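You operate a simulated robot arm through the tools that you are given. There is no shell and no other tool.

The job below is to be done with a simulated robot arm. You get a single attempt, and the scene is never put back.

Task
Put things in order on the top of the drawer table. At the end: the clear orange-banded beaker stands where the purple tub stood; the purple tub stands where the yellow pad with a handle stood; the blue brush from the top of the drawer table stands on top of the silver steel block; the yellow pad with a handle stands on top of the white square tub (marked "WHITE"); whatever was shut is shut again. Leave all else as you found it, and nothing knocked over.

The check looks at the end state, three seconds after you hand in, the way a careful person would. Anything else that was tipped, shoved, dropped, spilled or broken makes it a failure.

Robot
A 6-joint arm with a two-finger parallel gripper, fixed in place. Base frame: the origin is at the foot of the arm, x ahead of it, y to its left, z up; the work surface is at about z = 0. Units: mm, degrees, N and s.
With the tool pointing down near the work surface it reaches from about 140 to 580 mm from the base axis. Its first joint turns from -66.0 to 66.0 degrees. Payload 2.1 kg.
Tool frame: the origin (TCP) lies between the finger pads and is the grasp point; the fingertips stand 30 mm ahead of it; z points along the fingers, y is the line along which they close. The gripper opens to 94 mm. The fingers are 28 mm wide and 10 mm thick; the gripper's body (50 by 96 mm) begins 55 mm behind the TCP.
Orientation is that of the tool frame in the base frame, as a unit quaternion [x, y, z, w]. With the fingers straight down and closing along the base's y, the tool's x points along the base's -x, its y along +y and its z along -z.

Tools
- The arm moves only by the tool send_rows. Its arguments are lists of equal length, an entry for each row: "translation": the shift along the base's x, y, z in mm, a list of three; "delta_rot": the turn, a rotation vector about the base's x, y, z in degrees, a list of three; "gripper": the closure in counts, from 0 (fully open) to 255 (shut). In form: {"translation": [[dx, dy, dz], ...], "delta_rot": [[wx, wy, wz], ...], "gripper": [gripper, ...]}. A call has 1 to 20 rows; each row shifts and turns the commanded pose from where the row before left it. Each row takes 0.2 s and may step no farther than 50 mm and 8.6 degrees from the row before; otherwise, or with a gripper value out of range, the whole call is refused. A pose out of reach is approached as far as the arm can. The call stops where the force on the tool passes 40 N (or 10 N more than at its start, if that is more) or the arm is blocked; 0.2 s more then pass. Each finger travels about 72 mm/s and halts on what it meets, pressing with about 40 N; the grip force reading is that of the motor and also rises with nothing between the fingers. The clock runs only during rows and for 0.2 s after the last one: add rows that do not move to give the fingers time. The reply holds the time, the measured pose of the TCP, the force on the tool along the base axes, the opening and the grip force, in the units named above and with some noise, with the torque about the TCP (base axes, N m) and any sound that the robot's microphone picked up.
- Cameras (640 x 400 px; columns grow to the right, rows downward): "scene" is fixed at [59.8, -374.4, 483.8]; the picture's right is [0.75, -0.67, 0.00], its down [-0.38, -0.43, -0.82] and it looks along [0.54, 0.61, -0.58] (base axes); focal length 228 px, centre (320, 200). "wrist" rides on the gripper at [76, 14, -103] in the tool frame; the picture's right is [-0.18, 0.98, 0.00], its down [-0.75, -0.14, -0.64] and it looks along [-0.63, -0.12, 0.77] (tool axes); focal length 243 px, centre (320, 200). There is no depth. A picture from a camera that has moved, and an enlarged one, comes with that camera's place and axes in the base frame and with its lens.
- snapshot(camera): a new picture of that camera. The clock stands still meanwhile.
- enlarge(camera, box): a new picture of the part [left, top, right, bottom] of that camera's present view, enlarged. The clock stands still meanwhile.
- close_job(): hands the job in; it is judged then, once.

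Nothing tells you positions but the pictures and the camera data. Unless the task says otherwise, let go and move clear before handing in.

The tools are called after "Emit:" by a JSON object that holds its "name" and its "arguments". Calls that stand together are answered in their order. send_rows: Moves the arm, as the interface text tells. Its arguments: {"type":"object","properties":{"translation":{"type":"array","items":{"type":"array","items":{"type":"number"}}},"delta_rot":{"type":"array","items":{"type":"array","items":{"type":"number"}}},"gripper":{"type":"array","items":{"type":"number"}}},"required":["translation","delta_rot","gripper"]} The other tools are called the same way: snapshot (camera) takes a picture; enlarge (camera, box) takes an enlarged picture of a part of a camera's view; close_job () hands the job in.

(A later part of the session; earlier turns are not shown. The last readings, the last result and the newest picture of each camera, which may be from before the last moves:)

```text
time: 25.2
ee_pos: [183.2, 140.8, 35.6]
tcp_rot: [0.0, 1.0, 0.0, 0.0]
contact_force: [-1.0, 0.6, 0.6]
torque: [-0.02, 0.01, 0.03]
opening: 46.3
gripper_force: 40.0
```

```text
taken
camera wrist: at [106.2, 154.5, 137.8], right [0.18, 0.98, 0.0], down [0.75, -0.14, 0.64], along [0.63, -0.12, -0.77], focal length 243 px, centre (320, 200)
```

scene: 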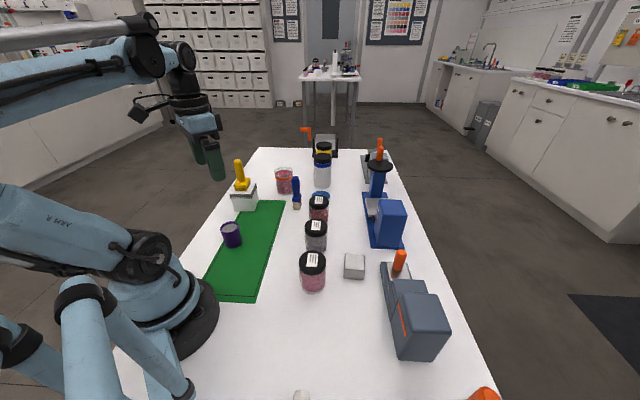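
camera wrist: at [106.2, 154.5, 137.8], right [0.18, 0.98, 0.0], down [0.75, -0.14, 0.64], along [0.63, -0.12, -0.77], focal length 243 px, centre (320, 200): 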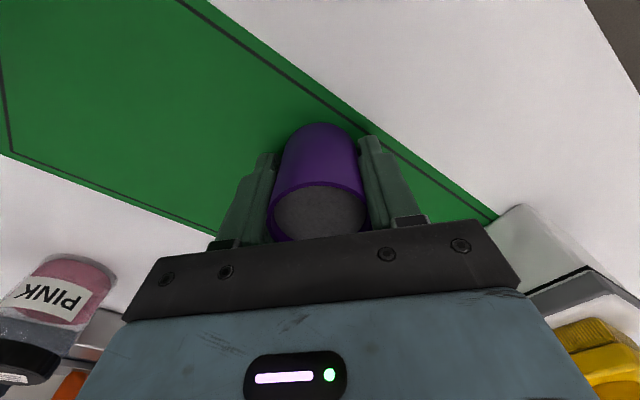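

The tub is gripped at 46 mm without having shifted. I'll lift it slowly and straight up so the powder stays level.

Emit:
{"name": "send_rows", "arguments": {"translation": [[0, 0, 3], [0, 0, 7], [0, 0, 15], [0, 0, 20], [0, 0, 20], [0, 0, 20], [0, 0, 20], [0, 0, 20], [0, 0, 20], [0, 0, 20], [0, 0, 10], [0, 0, 5], [0, 0, 0]], "delta_rot": [[0, 0, 0], [0, 0, 0], [0, 0, 0], [0, 0, 0], [0, 0, 0], [0, 0, 0], [0, 0, 0], [0, 0, 0], [0, 0, 0], [0, 0, 0], [0, 0, 0], [0, 0, 0], [0, 0, 0]], "gripper": [160, 160, 160, 160, 160, 160, 160, 160, 160, 160, 160, 160, 160]}}

Emit:
{"name": "snapshot", "arguments": {"camera": "wrist"}}

Emit:
{"name": "enlarge", "arguments": {"camera": "scene", "box": [160, 170, 320, 270]}}

```text
time: 28.0
ee_pos: [182.5, 140.8, 215.3]
tcp_rot: [0.0, 1.0, 0.0, 0.001]
contact_force: [-0.7, 0.4, -1.1]
torque: [0.0, -0.01, 0.02]
opening: 46.2
gripper_force: 40.1
```

```text
taken
camera wrist: at [105.9, 154.8, 317.1], right [0.18, 0.98, 0.0], down [0.75, -0.14, 0.64], along [0.63, -0.12, -0.77], focal length 243 px, centre (320, 200)
```

wrist: 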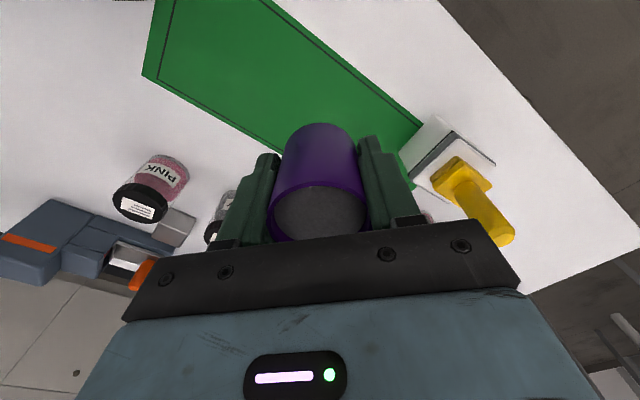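

```text
4.00 times, centred on (240, 220) of scene
camera zoom: at [59.8, -374.4, 483.8], right [0.75, -0.67, 0.0], down [-0.38, -0.43, -0.82], along [0.54, 0.61, -0.58], focal length 910 px, centre (640, 120)
```

zoom: 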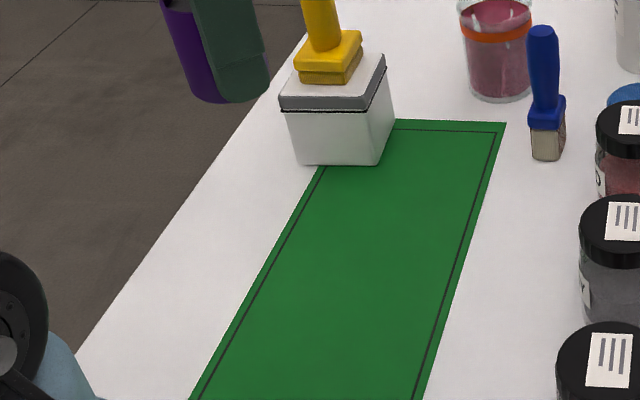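

The tub is held level. I'll carry it slowly, bowed slightly outward, to above the pad's old place.

Emit:
{"name": "send_rows", "arguments": {"translation": [[3, -8, 0], [5, -14, 0], [6, -20, 0], [6, -20, 0], [6, -20, 0], [6, -20, 0], [6, -20, 0], [4, -20, 0], [2, -20, 0], [0, -20, 0], [-2, -20, 0], [-5, -20, 0], [-7, -20, 0], [-7, -20, 0], [-7, -20, 0], [-7, -20, 0], [-6, -20, 0], [-3, -11, 0], [-1.2, -5, 0], [0, 0, 0]], "delta_rot": [[0, 0, 0], [0, 0, 0], [0, 0, 0], [0, 0, 0], [0, 0, 0], [0, 0, 0], [0, 0, 0], [0, 0, 0], [0, 0, 0], [0, 0, 0], [0, 0, 0], [0, 0, 0], [0, 0, 0], [0, 0, 0], [0, 0, 0], [0, 0, 0], [0, 0, 0], [0, 0, 0], [0, 0, 0], [0, 0, 0]], "gripper": [160, 160, 160, 160, 160, 160, 160, 160, 160, 160, 160, 160, 160, 160, 160, 160, 160, 160, 160, 160]}}

Emit:
{"name": "snapshot", "arguments": {"camera": "wrist"}}

Emit:
{"name": "snapshot", "arguments": {"camera": "scene"}}

```text
time: 32.2
ee_pos: [181.5, -197.2, 213.4]
tcp_rot: [0.0, 1.0, -0.001, -0.001]
contact_force: [-0.3, -0.6, -1.5]
torque: [-0.02, 0.02, 0.02]
opening: 46.4
gripper_force: 40.0
```

```text
taken
camera wrist: at [105.5, -183.7, 316.0], right [0.18, 0.98, 0.0], down [0.75, -0.14, 0.64], along [0.63, -0.12, -0.77], focal length 243 px, centre (320, 200)
```

wrist: 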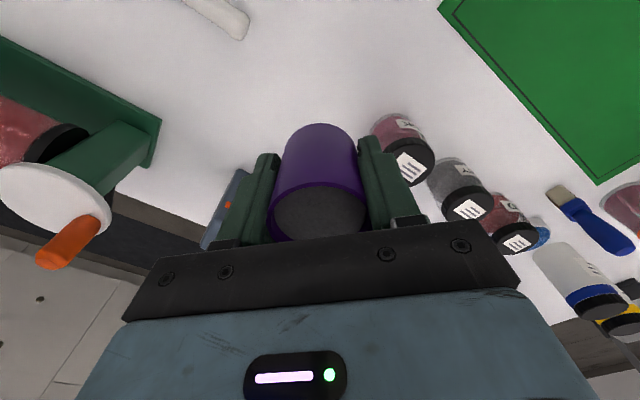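

```text
taken
```

scene: 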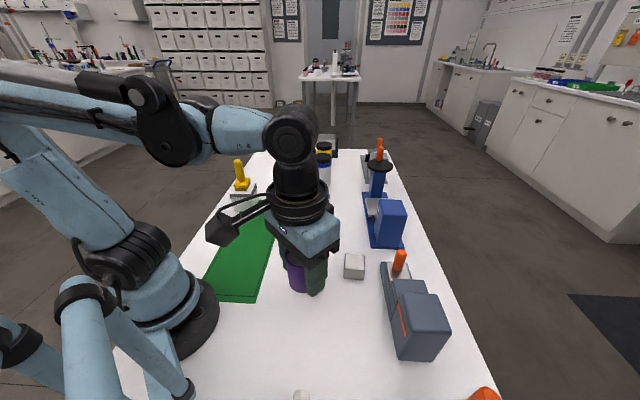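

Now I'll lower the tub over the pad's old place, stopping a few millimetres short.

Emit:
{"name": "send_rows", "arguments": {"translation": [[0, 0, -5], [0, 0, -10], [0, 0, -20], [0, 0, -20], [0, 0, -20], [0, 0, -20], [0, 0, -20], [0, 0, -20], [0, 0, -20], [0, 0, -10], [0, 0, -5], [0, 0, -4], [0, 0, 0]], "delta_rot": [[0, 0, 0], [0, 0, 0], [0, 0, 0], [0, 0, 0], [0, 0, 0], [0, 0, 0], [0, 0, 0], [0, 0, 0], [0, 0, 0], [0, 0, 0], [0, 0, 0], [0, 0, 0], [0, 0, 0]], "gripper": [160, 160, 160, 160, 160, 160, 160, 160, 160, 160, 160, 160, 160]}}

Emit:
{"name": "snapshot", "arguments": {"camera": "wrist"}}

Emit:
{"name": "enlarge", "arguments": {"camera": "scene", "box": [240, 260, 400, 360]}}

```text
time: 35.0
ee_pos: [181.6, -198.2, 41.3]
tcp_rot: [0.0, 1.0, 0.0, 0.0]
contact_force: [-0.2, -0.1, -1.1]
torque: [0.02, 0.0, 0.01]
opening: 46.4
gripper_force: 40.3
```

```text
taken
camera wrist: at [105.1, -183.9, 143.0], right [0.18, 0.98, 0.0], down [0.75, -0.14, 0.64], along [0.63, -0.12, -0.77], focal length 243 px, centre (320, 200)
```

wrist: 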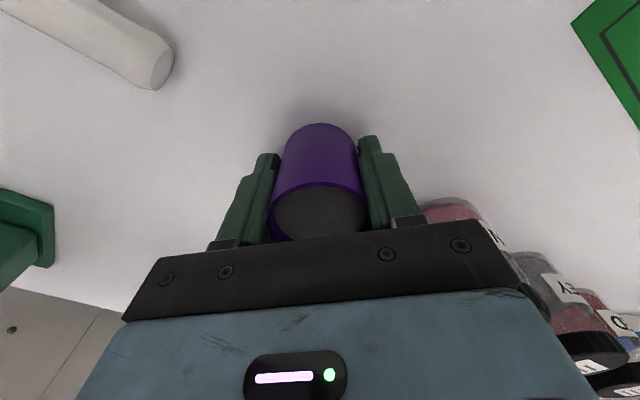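

```text
4.00 times, centred on (320, 310) of scene
camera zoom: at [59.8, -374.4, 483.8], right [0.75, -0.67, 0.0], down [-0.38, -0.43, -0.82], along [0.54, 0.61, -0.58], focal length 910 px, centre (320, -240)
```

zoom: 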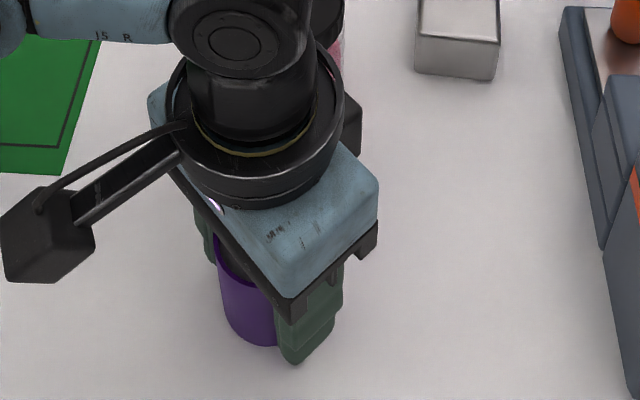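

Emit:
{"name": "send_rows", "arguments": {"translation": [[1, 0, -2], [0, 0, -2], [0, 0, 0]], "delta_rot": [[0, 0, 0], [0, 0, 0], [0, 0, 0]], "gripper": [160, 160, 160]}}

Emit:
{"name": "enlarge", "arguments": {"camera": "wrist", "box": [256, 100, 384, 180]}}

```text
time: 35.8
ee_pos: [183.5, -197.5, 36.6]
tcp_rot: [0.001, 1.0, 0.001, 0.0]
contact_force: [0.2, 0.3, -0.7]
torque: [-0.02, 0.02, 0.0]
opening: 46.1
gripper_force: 40.4
```

```text
5.00 times, centred on (320, 140) of wrist
camera zoom: at [106.1, -183.8, 139.5], right [0.18, 0.98, 0.0], down [0.75, -0.14, 0.64], along [0.63, -0.12, -0.77], focal length 1213 px, centre (320, 500)
```

zoom: 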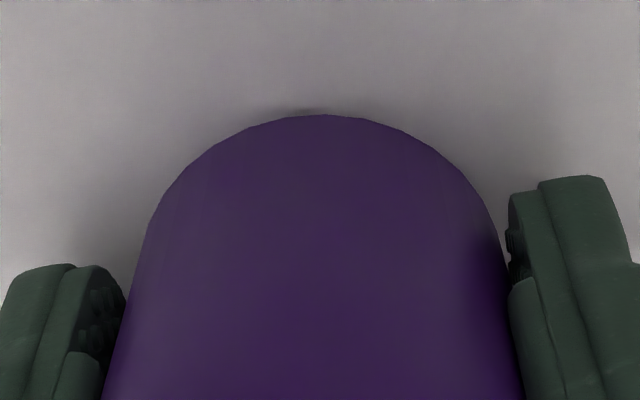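

Emit:
{"name": "send_rows", "arguments": {"translation": [[0, 0, -1], [0, 0, -1], [0, 0, 0]], "delta_rot": [[0, 0, 0], [0, 0, 0], [0, 0, 0]], "gripper": [160, 160, 160]}}

```text
time: 36.6
ee_pos: [183.6, -196.1, 35.6]
tcp_rot: [0.0, 1.0, 0.0, 0.0]
contact_force: [0.0, -0.9, 3.8]
torque: [-0.01, 0.04, -0.01]
opening: 46.1
gripper_force: 40.1
```

The tub touches the table lightly at 4 N. I'll release it slowly.

Emit:
{"name": "send_rows", "arguments": {"translation": [[0, 0, 0], [0, 0, 0], [0, 0, 0], [0, 0, 0], [0, 0, 0], [0, 0, 0], [0, 0, 0]], "delta_rot": [[0, 0, 0], [0, 0, 0], [0, 0, 0], [0, 0, 0], [0, 0, 0], [0, 0, 0], [0, 0, 0]], "gripper": [125, 115, 100, 75, 50, 0, 0]}}

Emit:
{"name": "snapshot", "arguments": {"camera": "wrist"}}

```text
time: 38.2
ee_pos: [183.5, -195.9, 35.7]
tcp_rot: [0.0, 1.0, 0.0, 0.0]
contact_force: [0.4, -0.3, 0.1]
torque: [-0.01, 0.02, -0.02]
opening: 94.1
gripper_force: 0.0
```

```text
taken
camera wrist: at [106.4, -183.3, 137.2], right [0.18, 0.98, 0.0], down [0.75, -0.14, 0.64], along [0.63, -0.12, -0.77], focal length 243 px, centre (320, 200)
```

wrist: 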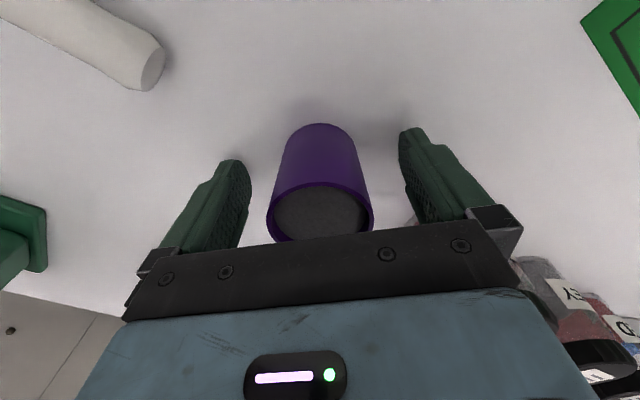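

The tub stands free. I'll rise straight up and compare its position with where the pad was.

Emit:
{"name": "send_rows", "arguments": {"translation": [[0, 0, 8], [0, 0, 20], [0, 0, 35], [0, 0, 45], [0, 0, 45], [0, 0, 40], [0, 0, 22], [0, 0, 0]], "delta_rot": [[0, 0, 0], [0, 0, 0], [0, 0, 0], [0, 0, 0], [0, 0, 0], [0, 0, 0], [0, 0, 0], [0, 0, 0]], "gripper": [0, 0, 0, 0, 0, 0, 0, 0]}}

Emit:
{"name": "enlarge", "arguments": {"camera": "wrist", "box": [270, 30, 382, 100]}}

Emit:
{"name": "enlarge", "arguments": {"camera": "scene", "box": [264, 290, 360, 350]}}

Emit:
{"name": "snapshot", "arguments": {"camera": "scene"}}

```text
time: 40.0
ee_pos: [182.6, -197.1, 250.7]
tcp_rot: [-0.001, 1.0, 0.0, 0.0]
contact_force: [-0.4, 0.3, -0.5]
torque: [0.0, -0.02, 0.01]
opening: 93.8
gripper_force: 0.1
```

```text
5.71 times, centred on (326, 65) of wrist
camera zoom: at [105.2, -183.8, 353.5], right [0.18, 0.98, 0.0], down [0.75, -0.14, 0.64], along [0.63, -0.12, -0.77], focal length 1386 px, centre (286, 971)
```

zoom: 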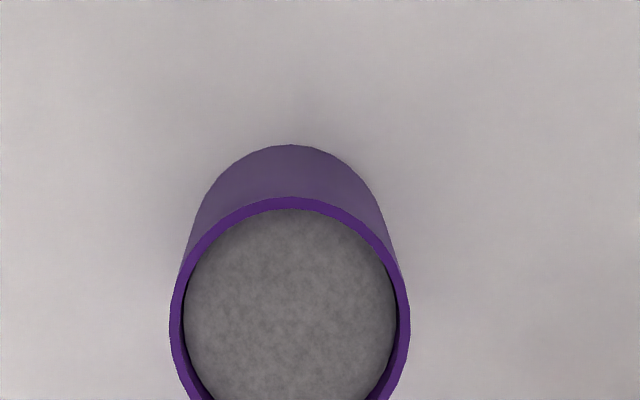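

```text
6.67 times, centred on (312, 320) of scene
camera zoom: at [59.8, -374.4, 483.8], right [0.75, -0.67, 0.0], down [-0.38, -0.43, -0.82], along [0.54, 0.61, -0.58], focal length 1517 px, centre (373, -600)
```

zoom: 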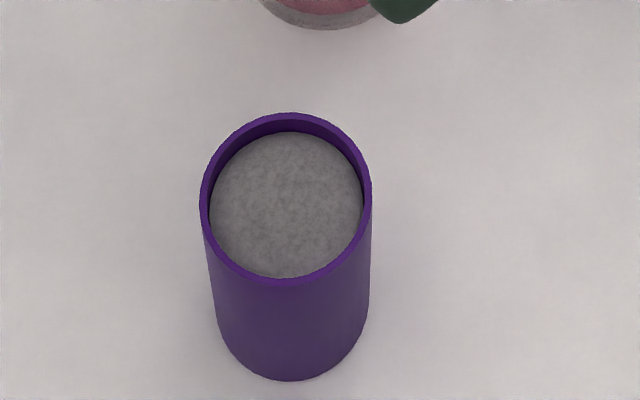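

```text
taken
```

scene: 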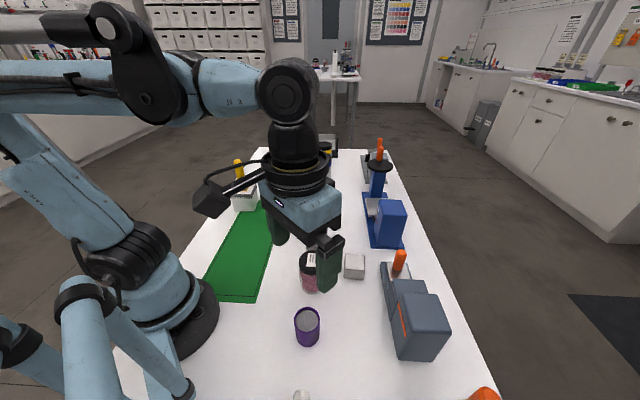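

The purple tub stands within a millimetre or two of where the pad was. Next is the beaker, so I'll move over toward it and look.

Emit:
{"name": "send_rows", "arguments": {"translation": [[10, 20, 0], [19.7, 39.7, 0], [19.7, 39.7, 0], [19.7, 39.7, 0], [19.7, 39.7, 0], [19.7, 39.7, 0], [19.7, 39.7, 0], [19.7, 39.7, 0], [19.7, 39.7, 0], [19.7, 39.7, 0], [19.7, 39.7, 0], [15, 20, 0], [0, 0, 0]], "delta_rot": [[0, 0, 0], [0, 0, 0], [0, 0, 0], [0, 0, 0], [0, 0, 0], [0, 0, 0], [0, 0, 0], [0, 0, 0], [0, 0, 0], [0, 0, 0], [0, 0, 0], [0, 0, 0], [0, 0, 0]], "gripper": [0, 0, 0, 0, 0, 0, 0, 0, 0, 0, 0, 0, 0]}}

Emit:
{"name": "snapshot", "arguments": {"camera": "wrist"}}

Emit:
{"name": "snapshot", "arguments": {"camera": "scene"}}

```text
time: 42.8
ee_pos: [405.9, 240.0, 251.0]
tcp_rot: [0.0, 1.0, 0.0, 0.0]
contact_force: [-0.8, 0.8, 0.0]
torque: [-0.01, -0.05, 0.01]
opening: 94.0
gripper_force: 0.0
```

```text
taken
camera wrist: at [328.6, 253.4, 353.3], right [0.18, 0.98, 0.0], down [0.75, -0.14, 0.64], along [0.63, -0.12, -0.77], focal length 243 px, centre (320, 200)
```

wrist: 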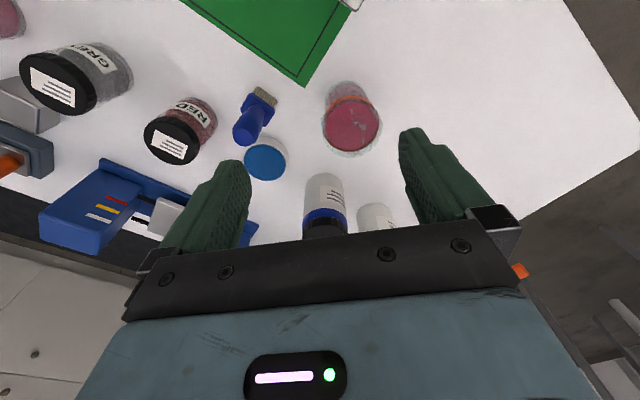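

```text
taken
```

scene: 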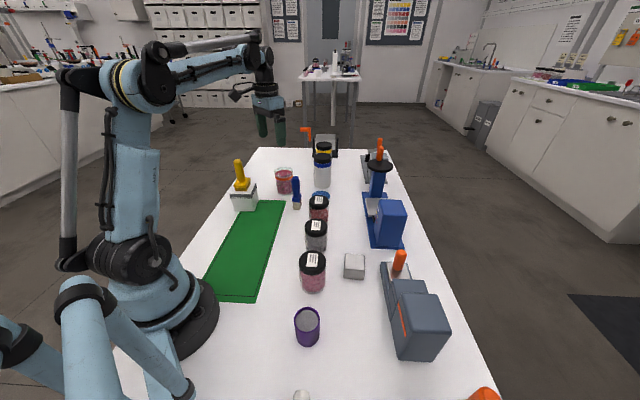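

Emit:
{"name": "enlarge", "arguments": {"camera": "wrist", "box": [284, 70, 412, 150]}}

Emit:
{"name": "enlarge", "arguments": {"camera": "wrist", "box": [284, 90, 412, 170]}}

Emit:
{"name": "enlarge", "arguments": {"camera": "scene", "box": [250, 150, 330, 200]}}

Emit:
{"name": "enlarge", "arguments": {"camera": "wrist", "box": [200, 70, 328, 150]}}

```text
5.00 times, centred on (348, 110) of wrist
camera zoom: at [328.6, 253.4, 353.3], right [0.18, 0.98, 0.0], down [0.75, -0.14, 0.64], along [0.63, -0.12, -0.77], focal length 1213 px, centre (180, 650)
```

zoom: 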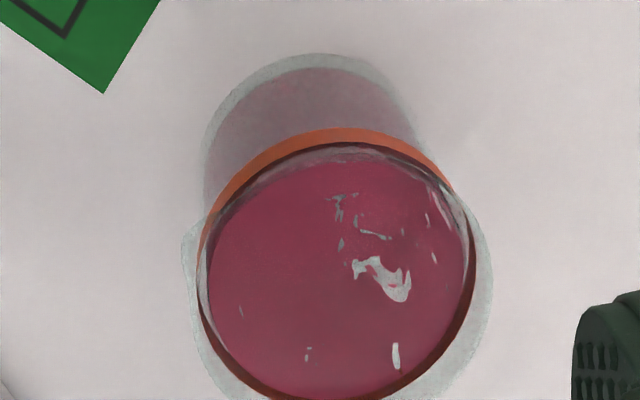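

```text
5.00 times, centred on (348, 130) of wrist
camera zoom: at [328.6, 253.4, 353.3], right [0.18, 0.98, 0.0], down [0.75, -0.14, 0.64], along [0.63, -0.12, -0.77], focal length 1213 px, centre (180, 550)
```

zoom: 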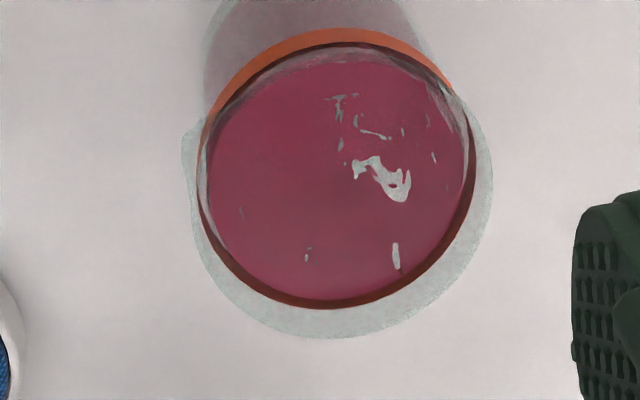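

```text
8.00 times, centred on (290, 175) of scene
camera zoom: at [59.8, -374.4, 483.8], right [0.75, -0.67, 0.0], down [-0.38, -0.43, -0.82], along [0.54, 0.61, -0.58], focal length 1821 px, centre (560, 400)
```

zoom: 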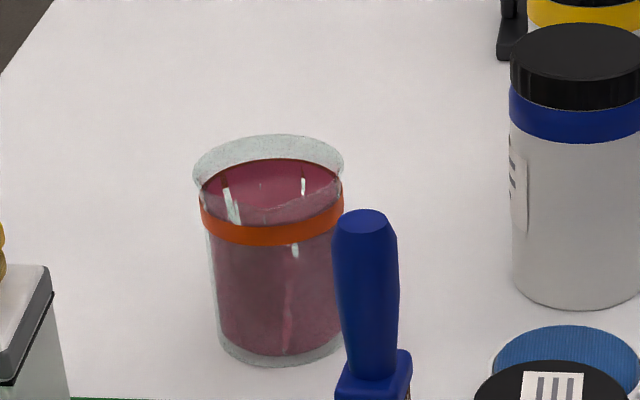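

```text
5.00 times, centred on (264, 110) of wrist
camera zoom: at [328.6, 253.4, 353.3], right [0.18, 0.98, 0.0], down [0.75, -0.14, 0.64], along [0.63, -0.12, -0.77], focal length 1213 px, centre (600, 650)
```

zoom: 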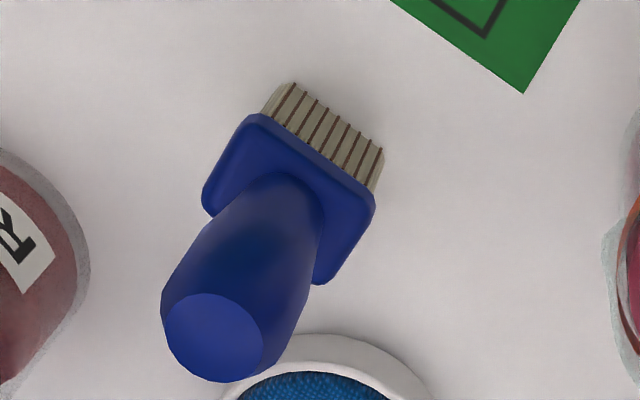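

The beaker is full of red liquid. Its centre is near (451, 270), its body is about 62 mm across, its rim about 68 mm across, and it is about 90 mm tall. I'll move over it and check that I can reach it at this height.

Emit:
{"name": "send_rows", "arguments": {"translation": [[22, 15, 0], [23, 15, 0], [0, 0, 0]], "delta_rot": [[0, 0, 0], [0, 0, 0], [0, 0, 0]], "gripper": [0, 0, 0]}}

Emit:
{"name": "snapshot", "arguments": {"camera": "wrist"}}

Emit:
{"name": "enlarge", "arguments": {"camera": "wrist", "box": [256, 30, 384, 110]}}

```text
time: 43.6
ee_pos: [452.8, 270.4, 251.3]
tcp_rot: [0.001, 1.0, 0.0, 0.0]
contact_force: [-0.2, -0.4, -0.2]
torque: [0.04, 0.01, 0.0]
opening: 94.3
gripper_force: 0.2
```

```text
taken
camera wrist: at [375.6, 283.5, 353.2], right [0.18, 0.98, 0.0], down [0.75, -0.14, 0.64], along [0.63, -0.12, -0.77], focal length 243 px, centre (320, 200)
```

wrist: 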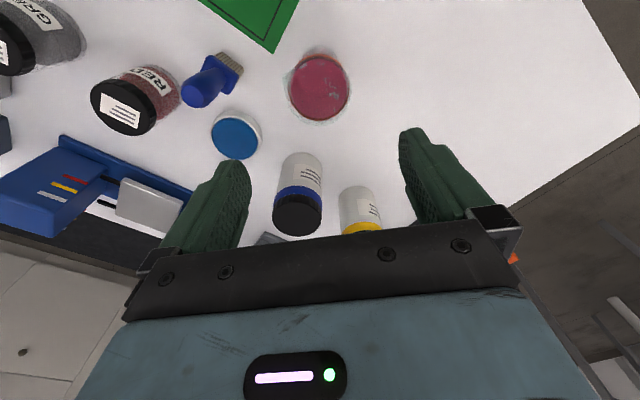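

```text
5.00 times, centred on (320, 70) of wrist
camera zoom: at [375.6, 283.5, 353.2], right [0.18, 0.98, 0.0], down [0.75, -0.14, 0.64], along [0.63, -0.12, -0.77], focal length 1213 px, centre (320, 850)
```

zoom: 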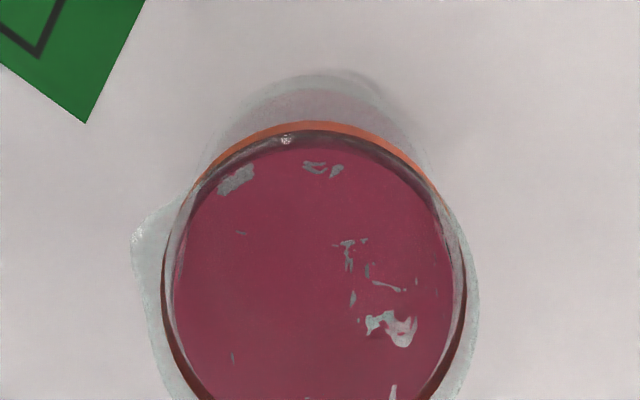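

The beaker has a spout pointing toward roughly (-x, -y), close to where one finger would land. I'll turn the gripper by +20° about z so both fingers clear the spout, then come down part way.

Emit:
{"name": "send_rows", "arguments": {"translation": [[0, 0, 0], [0, 0, 0], [0, 0, 0], [0, 0, -40], [0, 0, -40], [0, 0, -15], [0, 0, 0]], "delta_rot": [[0, 0, 7], [0, 0, 7], [0, 0, 6], [0, 0, 0], [0, 0, 0], [0, 0, 0], [0, 0, 0]], "gripper": [0, 0, 0, 0, 0, 0, 0]}}

Emit:
{"name": "snapshot", "arguments": {"camera": "wrist"}}

Emit:
{"name": "enlarge", "arguments": {"camera": "wrist", "box": [240, 50, 400, 150]}}

Emit:
{"name": "enlarge", "arguments": {"camera": "scene", "box": [226, 120, 354, 200]}}

```text
time: 45.2
ee_pos: [450.2, 268.1, 155.2]
tcp_rot: [-0.174, 0.985, -0.001, 0.0]
contact_force: [0.2, -0.5, 0.5]
torque: [0.01, -0.04, 0.01]
opening: 94.0
gripper_force: 0.0
```

```text
taken
camera wrist: at [373.4, 255.5, 258.3], right [-0.16, 0.99, 0.0], down [0.76, 0.12, 0.64], along [0.63, 0.1, -0.77], focal length 243 px, centre (320, 200)
```

wrist: 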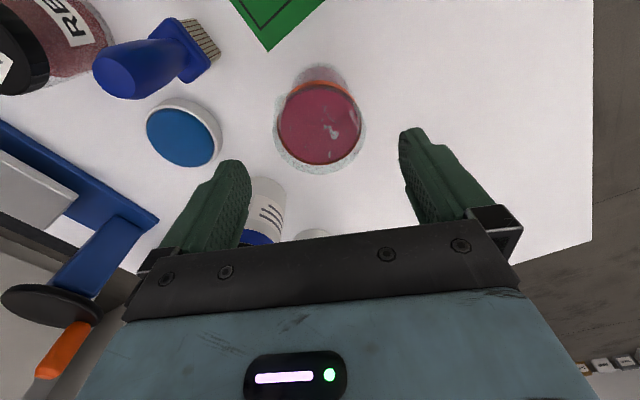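

```text
4.00 times, centred on (320, 100) of wrist
camera zoom: at [373.4, 255.5, 258.3], right [-0.16, 0.99, 0.0], down [0.76, 0.12, 0.64], along [0.63, 0.1, -0.77], focal length 970 px, centre (320, 600)
```

zoom: 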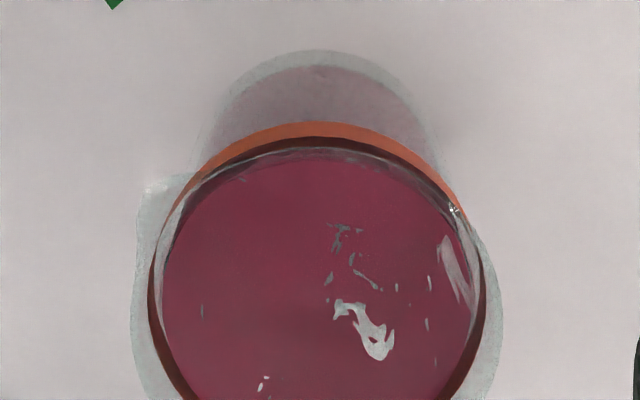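

```text
5.00 times, centred on (290, 160) of scene
camera zoom: at [59.8, -374.4, 483.8], right [0.75, -0.67, 0.0], down [-0.38, -0.43, -0.82], along [0.54, 0.61, -0.58], focal length 1138 px, centre (470, 400)
```

zoom: 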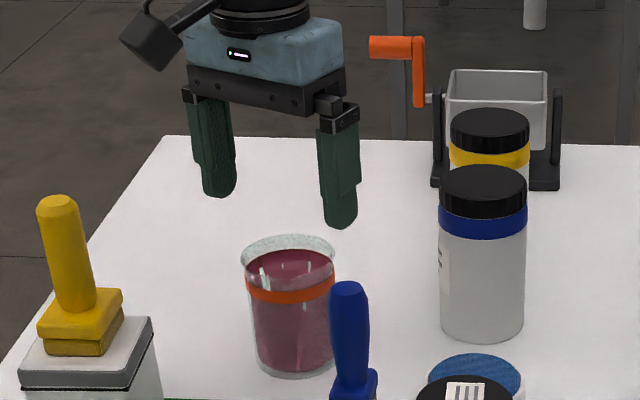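

With the turn, the spout is about 52° off the closing line, so the fingers clear it. I put the beaker's centre at (451, 269). I'll shift about 1 mm and go down around it in two stages.

Emit:
{"name": "send_rows", "arguments": {"translation": [[1, 1, -20], [0, 0, -25], [0, 0, -10], [0, 0, 0]], "delta_rot": [[0, 0, 0], [0, 0, 0], [0, 0, 0], [0, 0, 0]], "gripper": [0, 0, 0, 0]}}

Emit:
{"name": "snapshot", "arguments": {"camera": "wrist"}}

Emit:
{"name": "enlarge", "arguments": {"camera": "scene", "box": [240, 140, 336, 200]}}

```text
time: 46.2
ee_pos: [452.4, 271.6, 101.3]
tcp_rot: [-0.174, 0.985, -0.001, 0.0]
contact_force: [-0.5, -0.3, -0.4]
torque: [-0.03, 0.01, -0.02]
opening: 93.9
gripper_force: 0.0
```

```text
taken
camera wrist: at [374.7, 257.3, 202.8], right [-0.16, 0.99, 0.0], down [0.76, 0.12, 0.64], along [0.63, 0.1, -0.77], focal length 243 px, centre (320, 200)
```

wrist: 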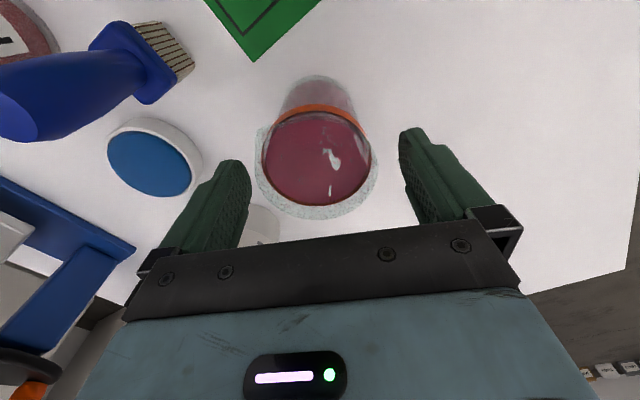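

```text
6.67 times, centred on (288, 170) of scene
camera zoom: at [59.8, -374.4, 483.8], right [0.75, -0.67, 0.0], down [-0.38, -0.43, -0.82], along [0.54, 0.61, -0.58], focal length 1517 px, centre (533, 400)
```

zoom: 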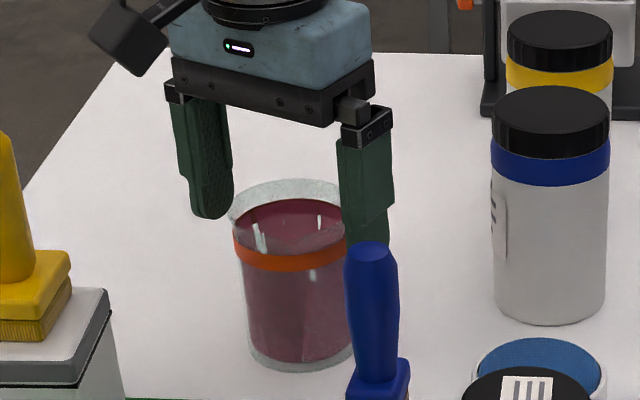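

The beaker is centred between the open fingers. I'll continue down to about z = 46.

Emit:
{"name": "send_rows", "arguments": {"translation": [[0, -0.5, -15], [0, 0, -15], [0, 0, -15], [0, 0, -9.5], [0, 0, 0]], "delta_rot": [[0, 0, 0], [0, 0, 0], [0, 0, 0], [0, 0, 0], [0, 0, 0]], "gripper": [0, 0, 0, 0, 0]}}

Emit:
{"name": "snapshot", "arguments": {"camera": "wrist"}}

Emit:
{"name": "enlarge", "arguments": {"camera": "scene", "box": [240, 140, 336, 200]}}

```text
time: 47.4
ee_pos: [451.4, 269.6, 46.1]
tcp_rot: [-0.173, 0.985, 0.001, 0.0]
contact_force: [-1.0, 0.6, -0.1]
torque: [-0.01, -0.03, -0.02]
opening: 94.1
gripper_force: 0.0
```

```text
taken
camera wrist: at [373.9, 256.9, 148.3], right [-0.16, 0.99, 0.0], down [0.76, 0.12, 0.64], along [0.63, 0.1, -0.77], focal length 243 px, centre (320, 200)
```

wrist: 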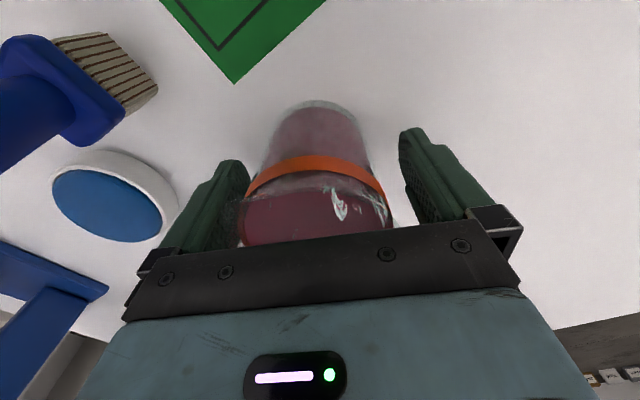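

```text
6.67 times, centred on (288, 170) of scene
camera zoom: at [59.8, -374.4, 483.8], right [0.75, -0.67, 0.0], down [-0.38, -0.43, -0.82], along [0.54, 0.61, -0.58], focal length 1517 px, centre (533, 400)
```

zoom: 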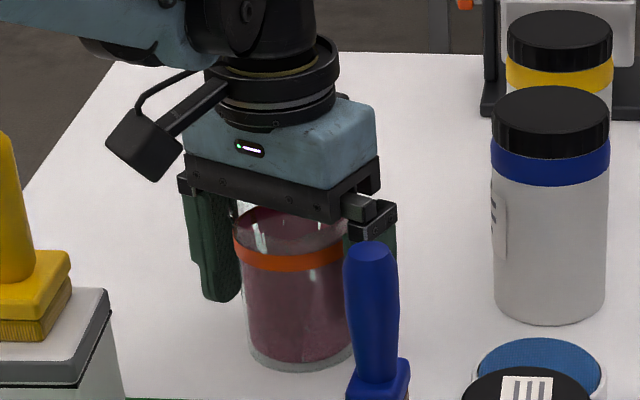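

Now I'll close gently in a slow ramp.

Emit:
{"name": "send_rows", "arguments": {"translation": [[0, 0, 0], [0, 0, 0], [0, 0, 0], [0, 0, 0], [0, 0, 0], [0, 0, 0], [0, 0, 0], [0, 0, 0], [0, 0, 0], [0, 0, 0], [0, 0, 0]], "delta_rot": [[0, 0, 0], [0, 0, 0], [0, 0, 0], [0, 0, 0], [0, 0, 0], [0, 0, 0], [0, 0, 0], [0, 0, 0], [0, 0, 0], [0, 0, 0], [0, 0, 0]], "gripper": [30, 50, 60, 66, 70, 74, 78, 82, 86, 90, 90]}}

Emit:
{"name": "snapshot", "arguments": {"camera": "wrist"}}

Emit:
{"name": "enlarge", "arguments": {"camera": "scene", "box": [240, 140, 336, 200]}}

```text
time: 49.8
ee_pos: [450.6, 269.7, 46.1]
tcp_rot: [-0.174, 0.985, 0.001, 0.0]
contact_force: [0.2, 0.5, -0.1]
torque: [0.0, 0.0, 0.04]
opening: 66.8
gripper_force: 40.3
```

```text
taken
camera wrist: at [373.9, 256.9, 148.4], right [-0.16, 0.99, 0.0], down [0.76, 0.12, 0.64], along [0.63, 0.1, -0.77], focal length 243 px, centre (320, 200)
```

wrist: 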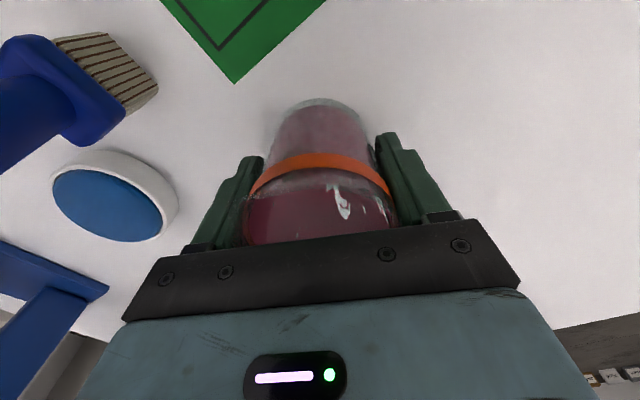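

```text
6.67 times, centred on (288, 170) of scene
camera zoom: at [59.8, -374.4, 483.8], right [0.75, -0.67, 0.0], down [-0.38, -0.43, -0.82], along [0.54, 0.61, -0.58], focal length 1517 px, centre (533, 400)
```

zoom: 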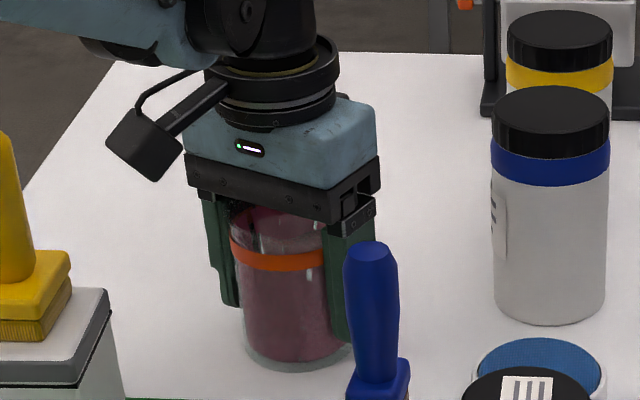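

The beaker is gripped at 66.8 mm and stands upright; it shifted about 3 mm sideways while being centred. I'll lift a little first and check that it hangs level.

Emit:
{"name": "send_rows", "arguments": {"translation": [[0, 0, 1], [0, 0, 2], [0, 0, 3], [0, 0, 4], [0, 0, 3], [0, 0, 1], [0, 0, 0]], "delta_rot": [[0, 0, 0], [0, 0, 0], [0, 0, 0], [0, 0, 0], [0, 0, 0], [0, 0, 0], [0, 0, 0]], "gripper": [90, 90, 90, 90, 90, 90, 90]}}

Emit:
{"name": "snapshot", "arguments": {"camera": "wrist"}}

Emit:
{"name": "enlarge", "arguments": {"camera": "scene", "box": [240, 140, 336, 200]}}

```text
time: 51.4
ee_pos: [449.8, 270.1, 59.5]
tcp_rot: [-0.174, 0.985, -0.001, 0.0]
contact_force: [-0.5, -1.2, -1.5]
torque: [-0.01, 0.02, -0.04]
opening: 66.6
gripper_force: 40.3
```

```text
taken
camera wrist: at [373.7, 256.8, 162.2], right [-0.16, 0.99, 0.0], down [0.76, 0.12, 0.64], along [0.63, 0.1, -0.77], focal length 243 px, centre (320, 200)
```

wrist: 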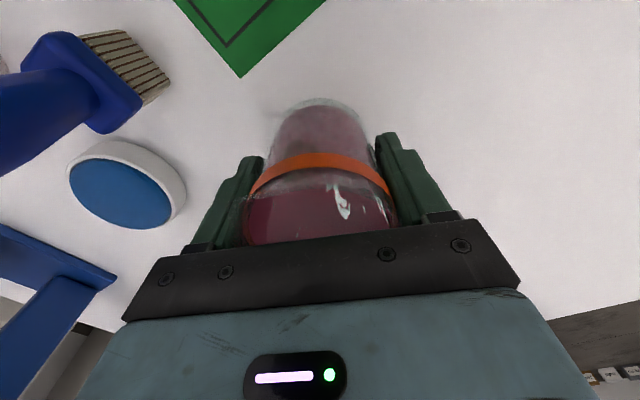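

```text
6.67 times, centred on (288, 170) of scene
camera zoom: at [59.8, -374.4, 483.8], right [0.75, -0.67, 0.0], down [-0.38, -0.43, -0.82], along [0.54, 0.61, -0.58], focal length 1517 px, centre (533, 400)
```

zoom: 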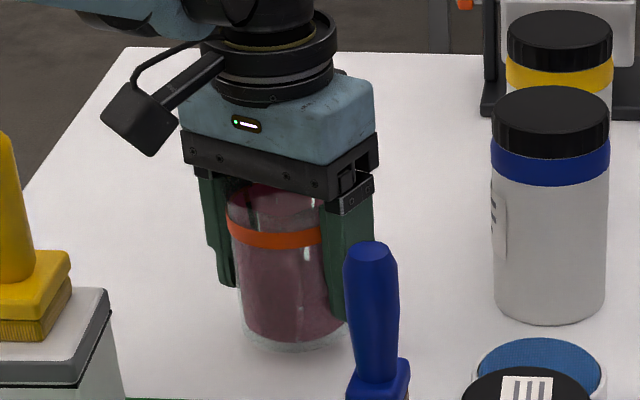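

It hangs level. I'll keep lifting slowly to well above everything on the table.

Emit:
{"name": "send_rows", "arguments": {"translation": [[0, 0, 3], [0, 0, 6], [0, 0, 9], [0, 0, 11], [0, 0, 11], [0, 0, 11], [0, 0, 11], [0, 0, 11], [0, 0, 11], [0, 0, 11], [0, 0, 11], [0, 0, 11], [0, 0, 11], [0, 0, 11], [0, 0, 11], [0, 0, 11], [0, 0, 9], [0, 0, 6], [0, 0, 3], [0, 0, 0]], "delta_rot": [[0, 0, 0], [0, 0, 0], [0, 0, 0], [0, 0, 0], [0, 0, 0], [0, 0, 0], [0, 0, 0], [0, 0, 0], [0, 0, 0], [0, 0, 0], [0, 0, 0], [0, 0, 0], [0, 0, 0], [0, 0, 0], [0, 0, 0], [0, 0, 0], [0, 0, 0], [0, 0, 0], [0, 0, 0], [0, 0, 0]], "gripper": [90, 90, 90, 90, 90, 90, 90, 90, 90, 90, 90, 90, 90, 90, 90, 90, 90, 90, 90, 90]}}

Emit:
{"name": "snapshot", "arguments": {"camera": "wrist"}}

Emit:
{"name": "snapshot", "arguments": {"camera": "scene"}}

```text
time: 55.6
ee_pos: [452.3, 270.7, 239.3]
tcp_rot: [-0.173, 0.985, 0.0, 0.0]
contact_force: [-0.4, 0.7, -0.9]
torque: [0.0, -0.01, -0.01]
opening: 66.2
gripper_force: 39.2
```

```text
taken
camera wrist: at [373.9, 256.8, 340.8], right [-0.16, 0.99, 0.0], down [0.76, 0.12, 0.64], along [0.63, 0.1, -0.77], focal length 243 px, centre (320, 200)
```

wrist: 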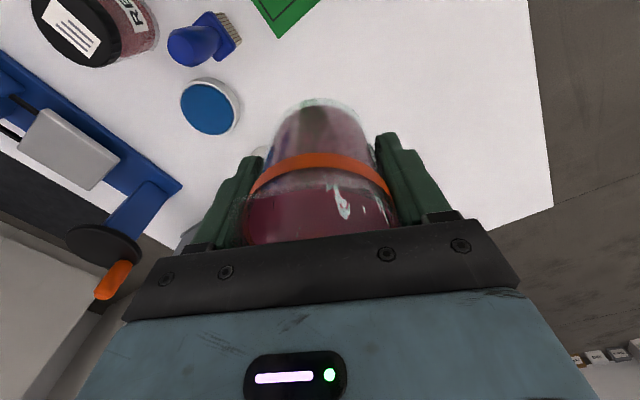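

```text
taken
```

scene: 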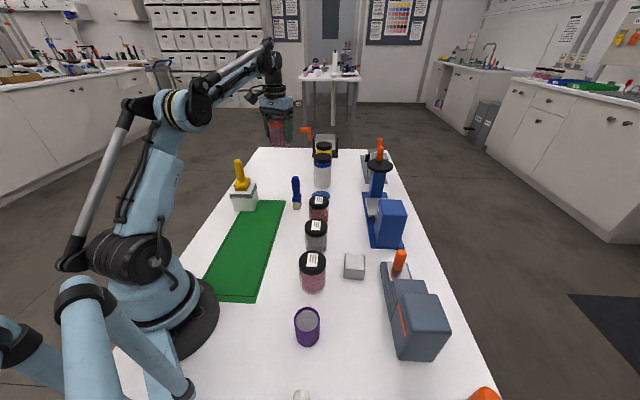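

The beaker is level and high. I'll carry it slowly toward the purple tub's old place, curving away from the white tub and pad, and turning the gripper back bit by bit.

Emit:
{"name": "send_rows", "arguments": {"translation": [[-2, -2, 0], [-4, -4, 0], [-6, -6, 0], [-8, -8, 0], [-8, -8, 0], [-8, -8, 0], [-8, -8, 0], [-8, -8, 0], [-8, -8, 0], [-8, -8, 0], [-8, -8, 0], [-8, -8, 0], [-8, -8, 0], [-9, -6, 0], [-10, -4, 0], [-11, -2, 0], [-9, -2, 0], [-6, -1, 0], [-3, -0.5, 0], [0, 0, 0]], "delta_rot": [[0, 0, 0], [0, 0, 0], [0, 0, 0], [0, 0, 0], [0, 0, -1], [0, 0, -1], [0, 0, -1], [0, 0, -1], [0, 0, -1], [0, 0, -1], [0, 0, -1], [0, 0, -1], [0, 0, -1], [0, 0, -1], [0, 0, -1], [0, 0, -1], [0, 0, 0], [0, 0, 0], [0, 0, 0], [0, 0, 0]], "gripper": [90, 90, 90, 90, 90, 90, 90, 90, 90, 90, 90, 90, 90, 90, 90, 90, 90, 90, 90, 90]}}

Emit:
{"name": "snapshot", "arguments": {"camera": "wrist"}}

Emit:
{"name": "snapshot", "arguments": {"camera": "scene"}}

```text
time: 59.8
ee_pos: [311.7, 163.2, 238.9]
tcp_rot: [-0.069, 0.998, 0.0, 0.001]
contact_force: [0.4, 0.2, -0.9]
torque: [0.0, 0.0, 0.01]
opening: 66.4
gripper_force: 40.3
```

```text
taken
camera wrist: at [233.0, 165.4, 341.4], right [0.05, 1.0, 0.0], down [0.77, -0.04, 0.64], along [0.64, -0.03, -0.77], focal length 243 px, centre (320, 200)
```

wrist: 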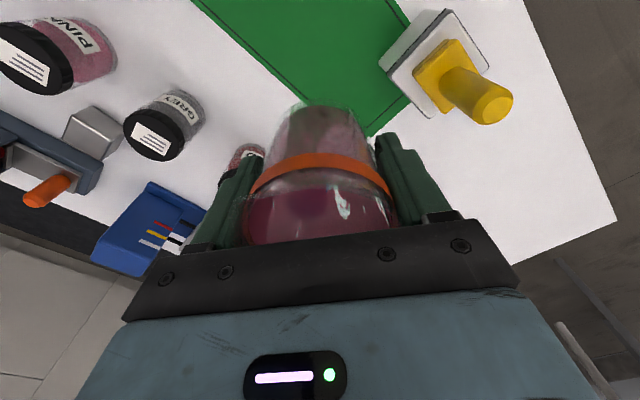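

```text
taken
```

scene: 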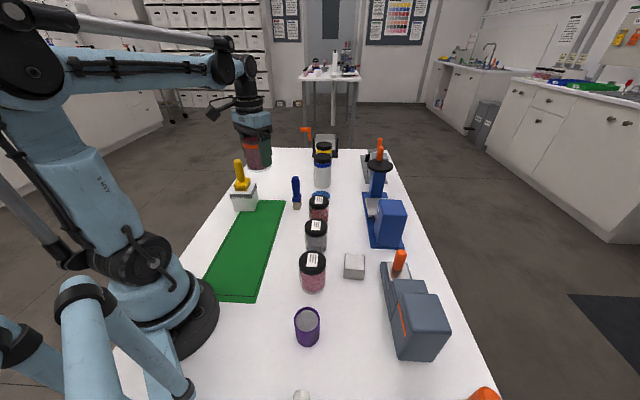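

The beaker is steady. I'll continue to above the purple tub's old place.

Emit:
{"name": "send_rows", "arguments": {"translation": [[-3, -0.5, 0], [-6, -1, 0], [-9, -1.5, 0], [-11, -1.8, 0], [-11, -1.8, 0], [-11, -1.8, 0], [-11, -1.8, 0], [-11, -1.8, 0], [-11, -1.8, 0], [-11, -1.8, 0], [-11, -1.8, 0], [-10.3, -2, 0], [-7, -1, 0], [-3, -0.4, 0], [-1, -0.2, 0], [0, 0, 0]], "delta_rot": [[0, 0, 0], [0, 0, 0], [0, 0, -1], [0, 0, -1], [0, 0, -1], [0, 0, -1], [0, 0, -1], [0, 0, -1], [0, 0, -1], [0, 0, -1], [0, 0, 0], [0, 0, 0], [0, 0, 0], [0, 0, 0], [0, 0, 0], [0, 0, 0]], "gripper": [90, 90, 90, 90, 90, 90, 90, 90, 90, 90, 90, 90, 90, 90, 90, 90]}}

Emit:
{"name": "snapshot", "arguments": {"camera": "wrist"}}

Emit:
{"name": "snapshot", "arguments": {"camera": "scene"}}

```text
time: 63.2
ee_pos: [183.8, 142.6, 238.2]
tcp_rot: [0.0, 1.0, 0.0, 0.0]
contact_force: [0.4, -0.7, -0.4]
torque: [0.03, 0.0, 0.02]
opening: 66.7
gripper_force: 40.1
```

```text
taken
camera wrist: at [106.9, 155.7, 341.0], right [0.18, 0.98, 0.0], down [0.75, -0.14, 0.64], along [0.63, -0.12, -0.77], focal length 243 px, centre (320, 200)
```

wrist: 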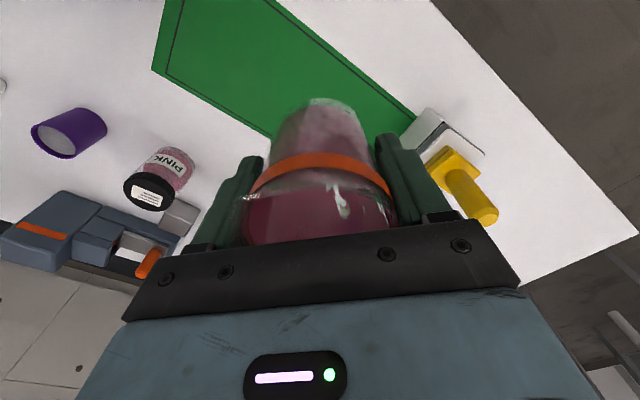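

```text
taken
```

scene: 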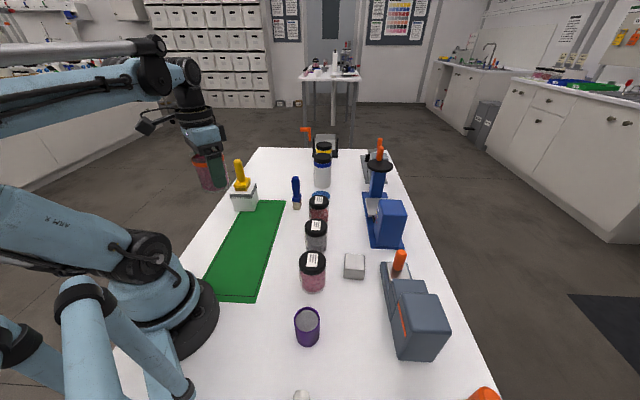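

The beaker is above the spot and level. I'll lower it slowly, stopping about 10 mm short.

Emit:
{"name": "send_rows", "arguments": {"translation": [[0, 0, -3], [0, 0, -6], [0, 0, -9], [0, 0, -11], [0, 0, -11], [0, 0, -11], [0, 0, -11], [0, 0, -11], [0, 0, -11], [0, 0, -11], [0, 0, -11], [0, 0, -11], [0, 0, -11], [0, 0, -11], [0, 0, -11], [0, 0, -11], [0, 0, -9], [0, 0, -6], [0, 0, -4], [0, 0, -3]], "delta_rot": [[0, 0, 0], [0, 0, 0], [0, 0, 0], [0, 0, 0], [0, 0, 0], [0, 0, 0], [0, 0, 0], [0, 0, 0], [0, 0, 0], [0, 0, 0], [0, 0, 0], [0, 0, 0], [0, 0, 0], [0, 0, 0], [0, 0, 0], [0, 0, 0], [0, 0, 0], [0, 0, 0], [0, 0, 0], [0, 0, 0]], "gripper": [90, 90, 90, 90, 90, 90, 90, 90, 90, 90, 90, 90, 90, 90, 90, 90, 90, 90, 90, 90]}}

Emit:
{"name": "snapshot", "arguments": {"camera": "wrist"}}

Emit:
{"name": "enlarge", "arguments": {"camera": "scene", "box": [176, 180, 304, 260]}}

```text
time: 67.4
ee_pos: [184.0, 142.4, 55.9]
tcp_rot: [0.0, 1.0, -0.001, 0.0]
contact_force: [-0.5, 0.6, -1.4]
torque: [0.0, 0.03, 0.0]
opening: 66.4
gripper_force: 40.4
```

```text
taken
camera wrist: at [107.5, 155.9, 158.1], right [0.18, 0.98, 0.0], down [0.75, -0.14, 0.64], along [0.63, -0.12, -0.77], focal length 243 px, centre (320, 200)
```

wrist: 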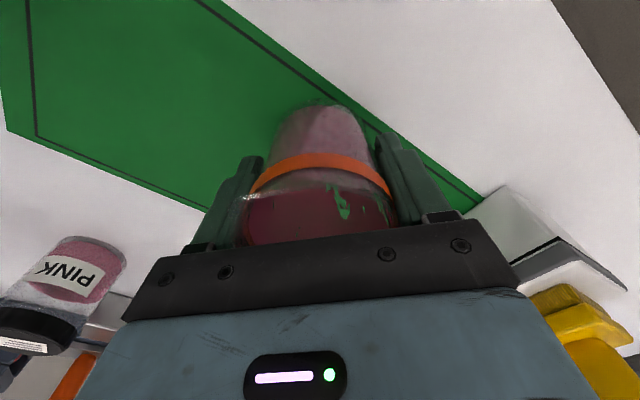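

```text
5.00 times, centred on (240, 220) of scene
camera zoom: at [59.8, -374.4, 483.8], right [0.75, -0.67, 0.0], down [-0.38, -0.43, -0.82], along [0.54, 0.61, -0.58], focal length 1138 px, centre (720, 100)
```

zoom: 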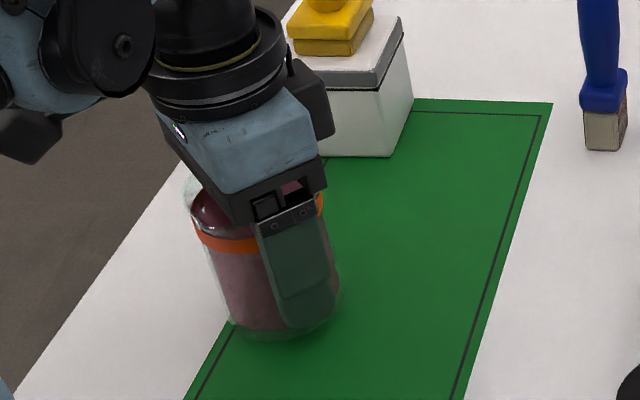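

The position matches the tub's old spot. I'll lower the last millimetres gently.

Emit:
{"name": "send_rows", "arguments": {"translation": [[0, -0.5, -2], [0, 0, -2], [0, 0, -2], [0, 0, -1], [0, 0, -1], [0, 0, 0]], "delta_rot": [[0, 0, 0], [0, 0, 0], [0, 0, 0], [0, 0, 0], [0, 0, 0], [0, 0, 0]], "gripper": [90, 90, 90, 90, 90, 90]}}

```text
time: 68.8
ee_pos: [184.0, 141.3, 47.6]
tcp_rot: [0.0, 1.0, 0.0, 0.0]
contact_force: [0.1, -0.3, -0.3]
torque: [0.02, 0.02, -0.01]
opening: 66.5
gripper_force: 39.8
```

Emit:
{"name": "send_rows", "arguments": {"translation": [[0, 0, -0.7], [0, 0, -0.5], [0, 0, 0]], "delta_rot": [[0, 0, 0], [0, 0, 0], [0, 0, 0]], "gripper": [90, 90, 90]}}

```text
time: 69.6
ee_pos: [183.5, 142.6, 46.3]
tcp_rot: [0.0, 1.0, 0.0, 0.0]
contact_force: [-2.7, -2.1, 26.8]
torque: [0.01, 0.06, 0.07]
opening: 66.2
gripper_force: 39.9
```

The beaker is on the mat with 27 N of press. I'll ease off slightly before opening.

Emit:
{"name": "send_rows", "arguments": {"translation": [[0, 0, 0.5], [0, 0, 0]], "delta_rot": [[0, 0, 0], [0, 0, 0]], "gripper": [90, 90]}}

```text
time: 70.2
ee_pos: [184.1, 141.0, 47.4]
tcp_rot: [0.0, 1.0, 0.0, 0.0]
contact_force: [-0.3, -0.2, -1.6]
torque: [0.01, -0.01, -0.02]
opening: 66.5
gripper_force: 39.5
```

Emit:
{"name": "send_rows", "arguments": {"translation": [[0, 0, -0.25], [0, 0, 0]], "delta_rot": [[0, 0, 0], [0, 0, 0]], "gripper": [90, 90]}}

```text
time: 70.8
ee_pos: [183.7, 141.2, 47.5]
tcp_rot: [-0.001, 1.0, 0.0, 0.001]
contact_force: [-0.5, 0.5, -0.6]
torque: [-0.01, 0.03, 0.0]
opening: 66.6
gripper_force: 39.7
```

It is a hair above the mat, or just touching. I'll open very slowly.

Emit:
{"name": "send_rows", "arguments": {"translation": [[0, 0, -0.15], [0, 0, 0], [0, 0, 0], [0, 0, 0], [0, 0, 0], [0, 0, 0], [0, 0, 0], [0, 0, 0], [0, 0, 0], [0, 0, 0], [0, 0, 0]], "delta_rot": [[0, 0, 0], [0, 0, 0], [0, 0, 0], [0, 0, 0], [0, 0, 0], [0, 0, 0], [0, 0, 0], [0, 0, 0], [0, 0, 0], [0, 0, 0], [0, 0, 0]], "gripper": [85, 80, 76, 73, 70, 65, 55, 40, 20, 0, 0]}}

Emit:
{"name": "snapshot", "arguments": {"camera": "wrist"}}

Emit:
{"name": "enlarge", "arguments": {"camera": "scene", "box": [176, 180, 304, 260]}}

```text
time: 73.2
ee_pos: [183.5, 142.4, 47.3]
tcp_rot: [0.0, 1.0, 0.0, 0.0]
contact_force: [0.3, -0.8, 0.1]
torque: [0.01, -0.01, 0.0]
opening: 93.8
gripper_force: 0.1
```

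```text
taken
camera wrist: at [107.0, 155.0, 149.0], right [0.18, 0.98, 0.0], down [0.75, -0.14, 0.64], along [0.63, -0.12, -0.77], focal length 243 px, centre (320, 200)
```

wrist: 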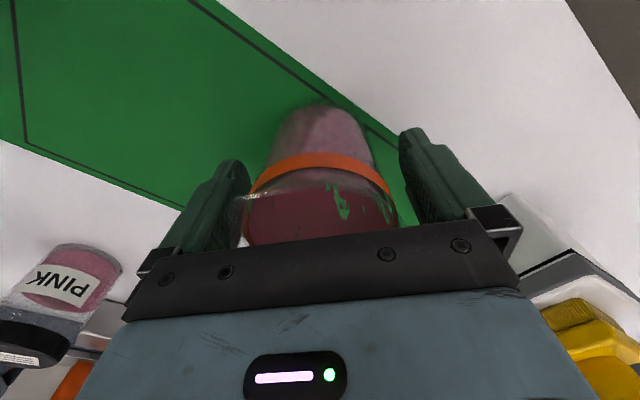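

```text
5.00 times, centred on (240, 220) of scene
camera zoom: at [59.8, -374.4, 483.8], right [0.75, -0.67, 0.0], down [-0.38, -0.43, -0.82], along [0.54, 0.61, -0.58], focal length 1138 px, centre (720, 100)
```

zoom: 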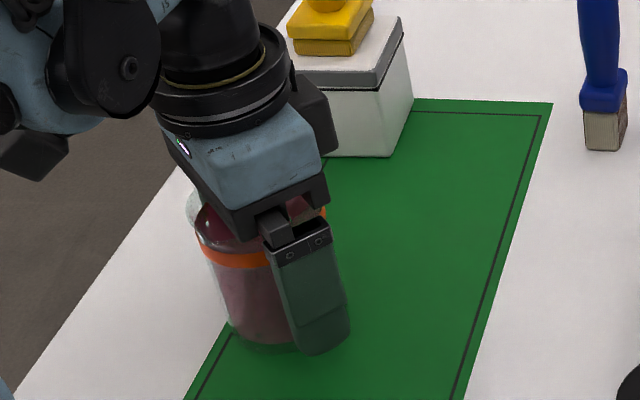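

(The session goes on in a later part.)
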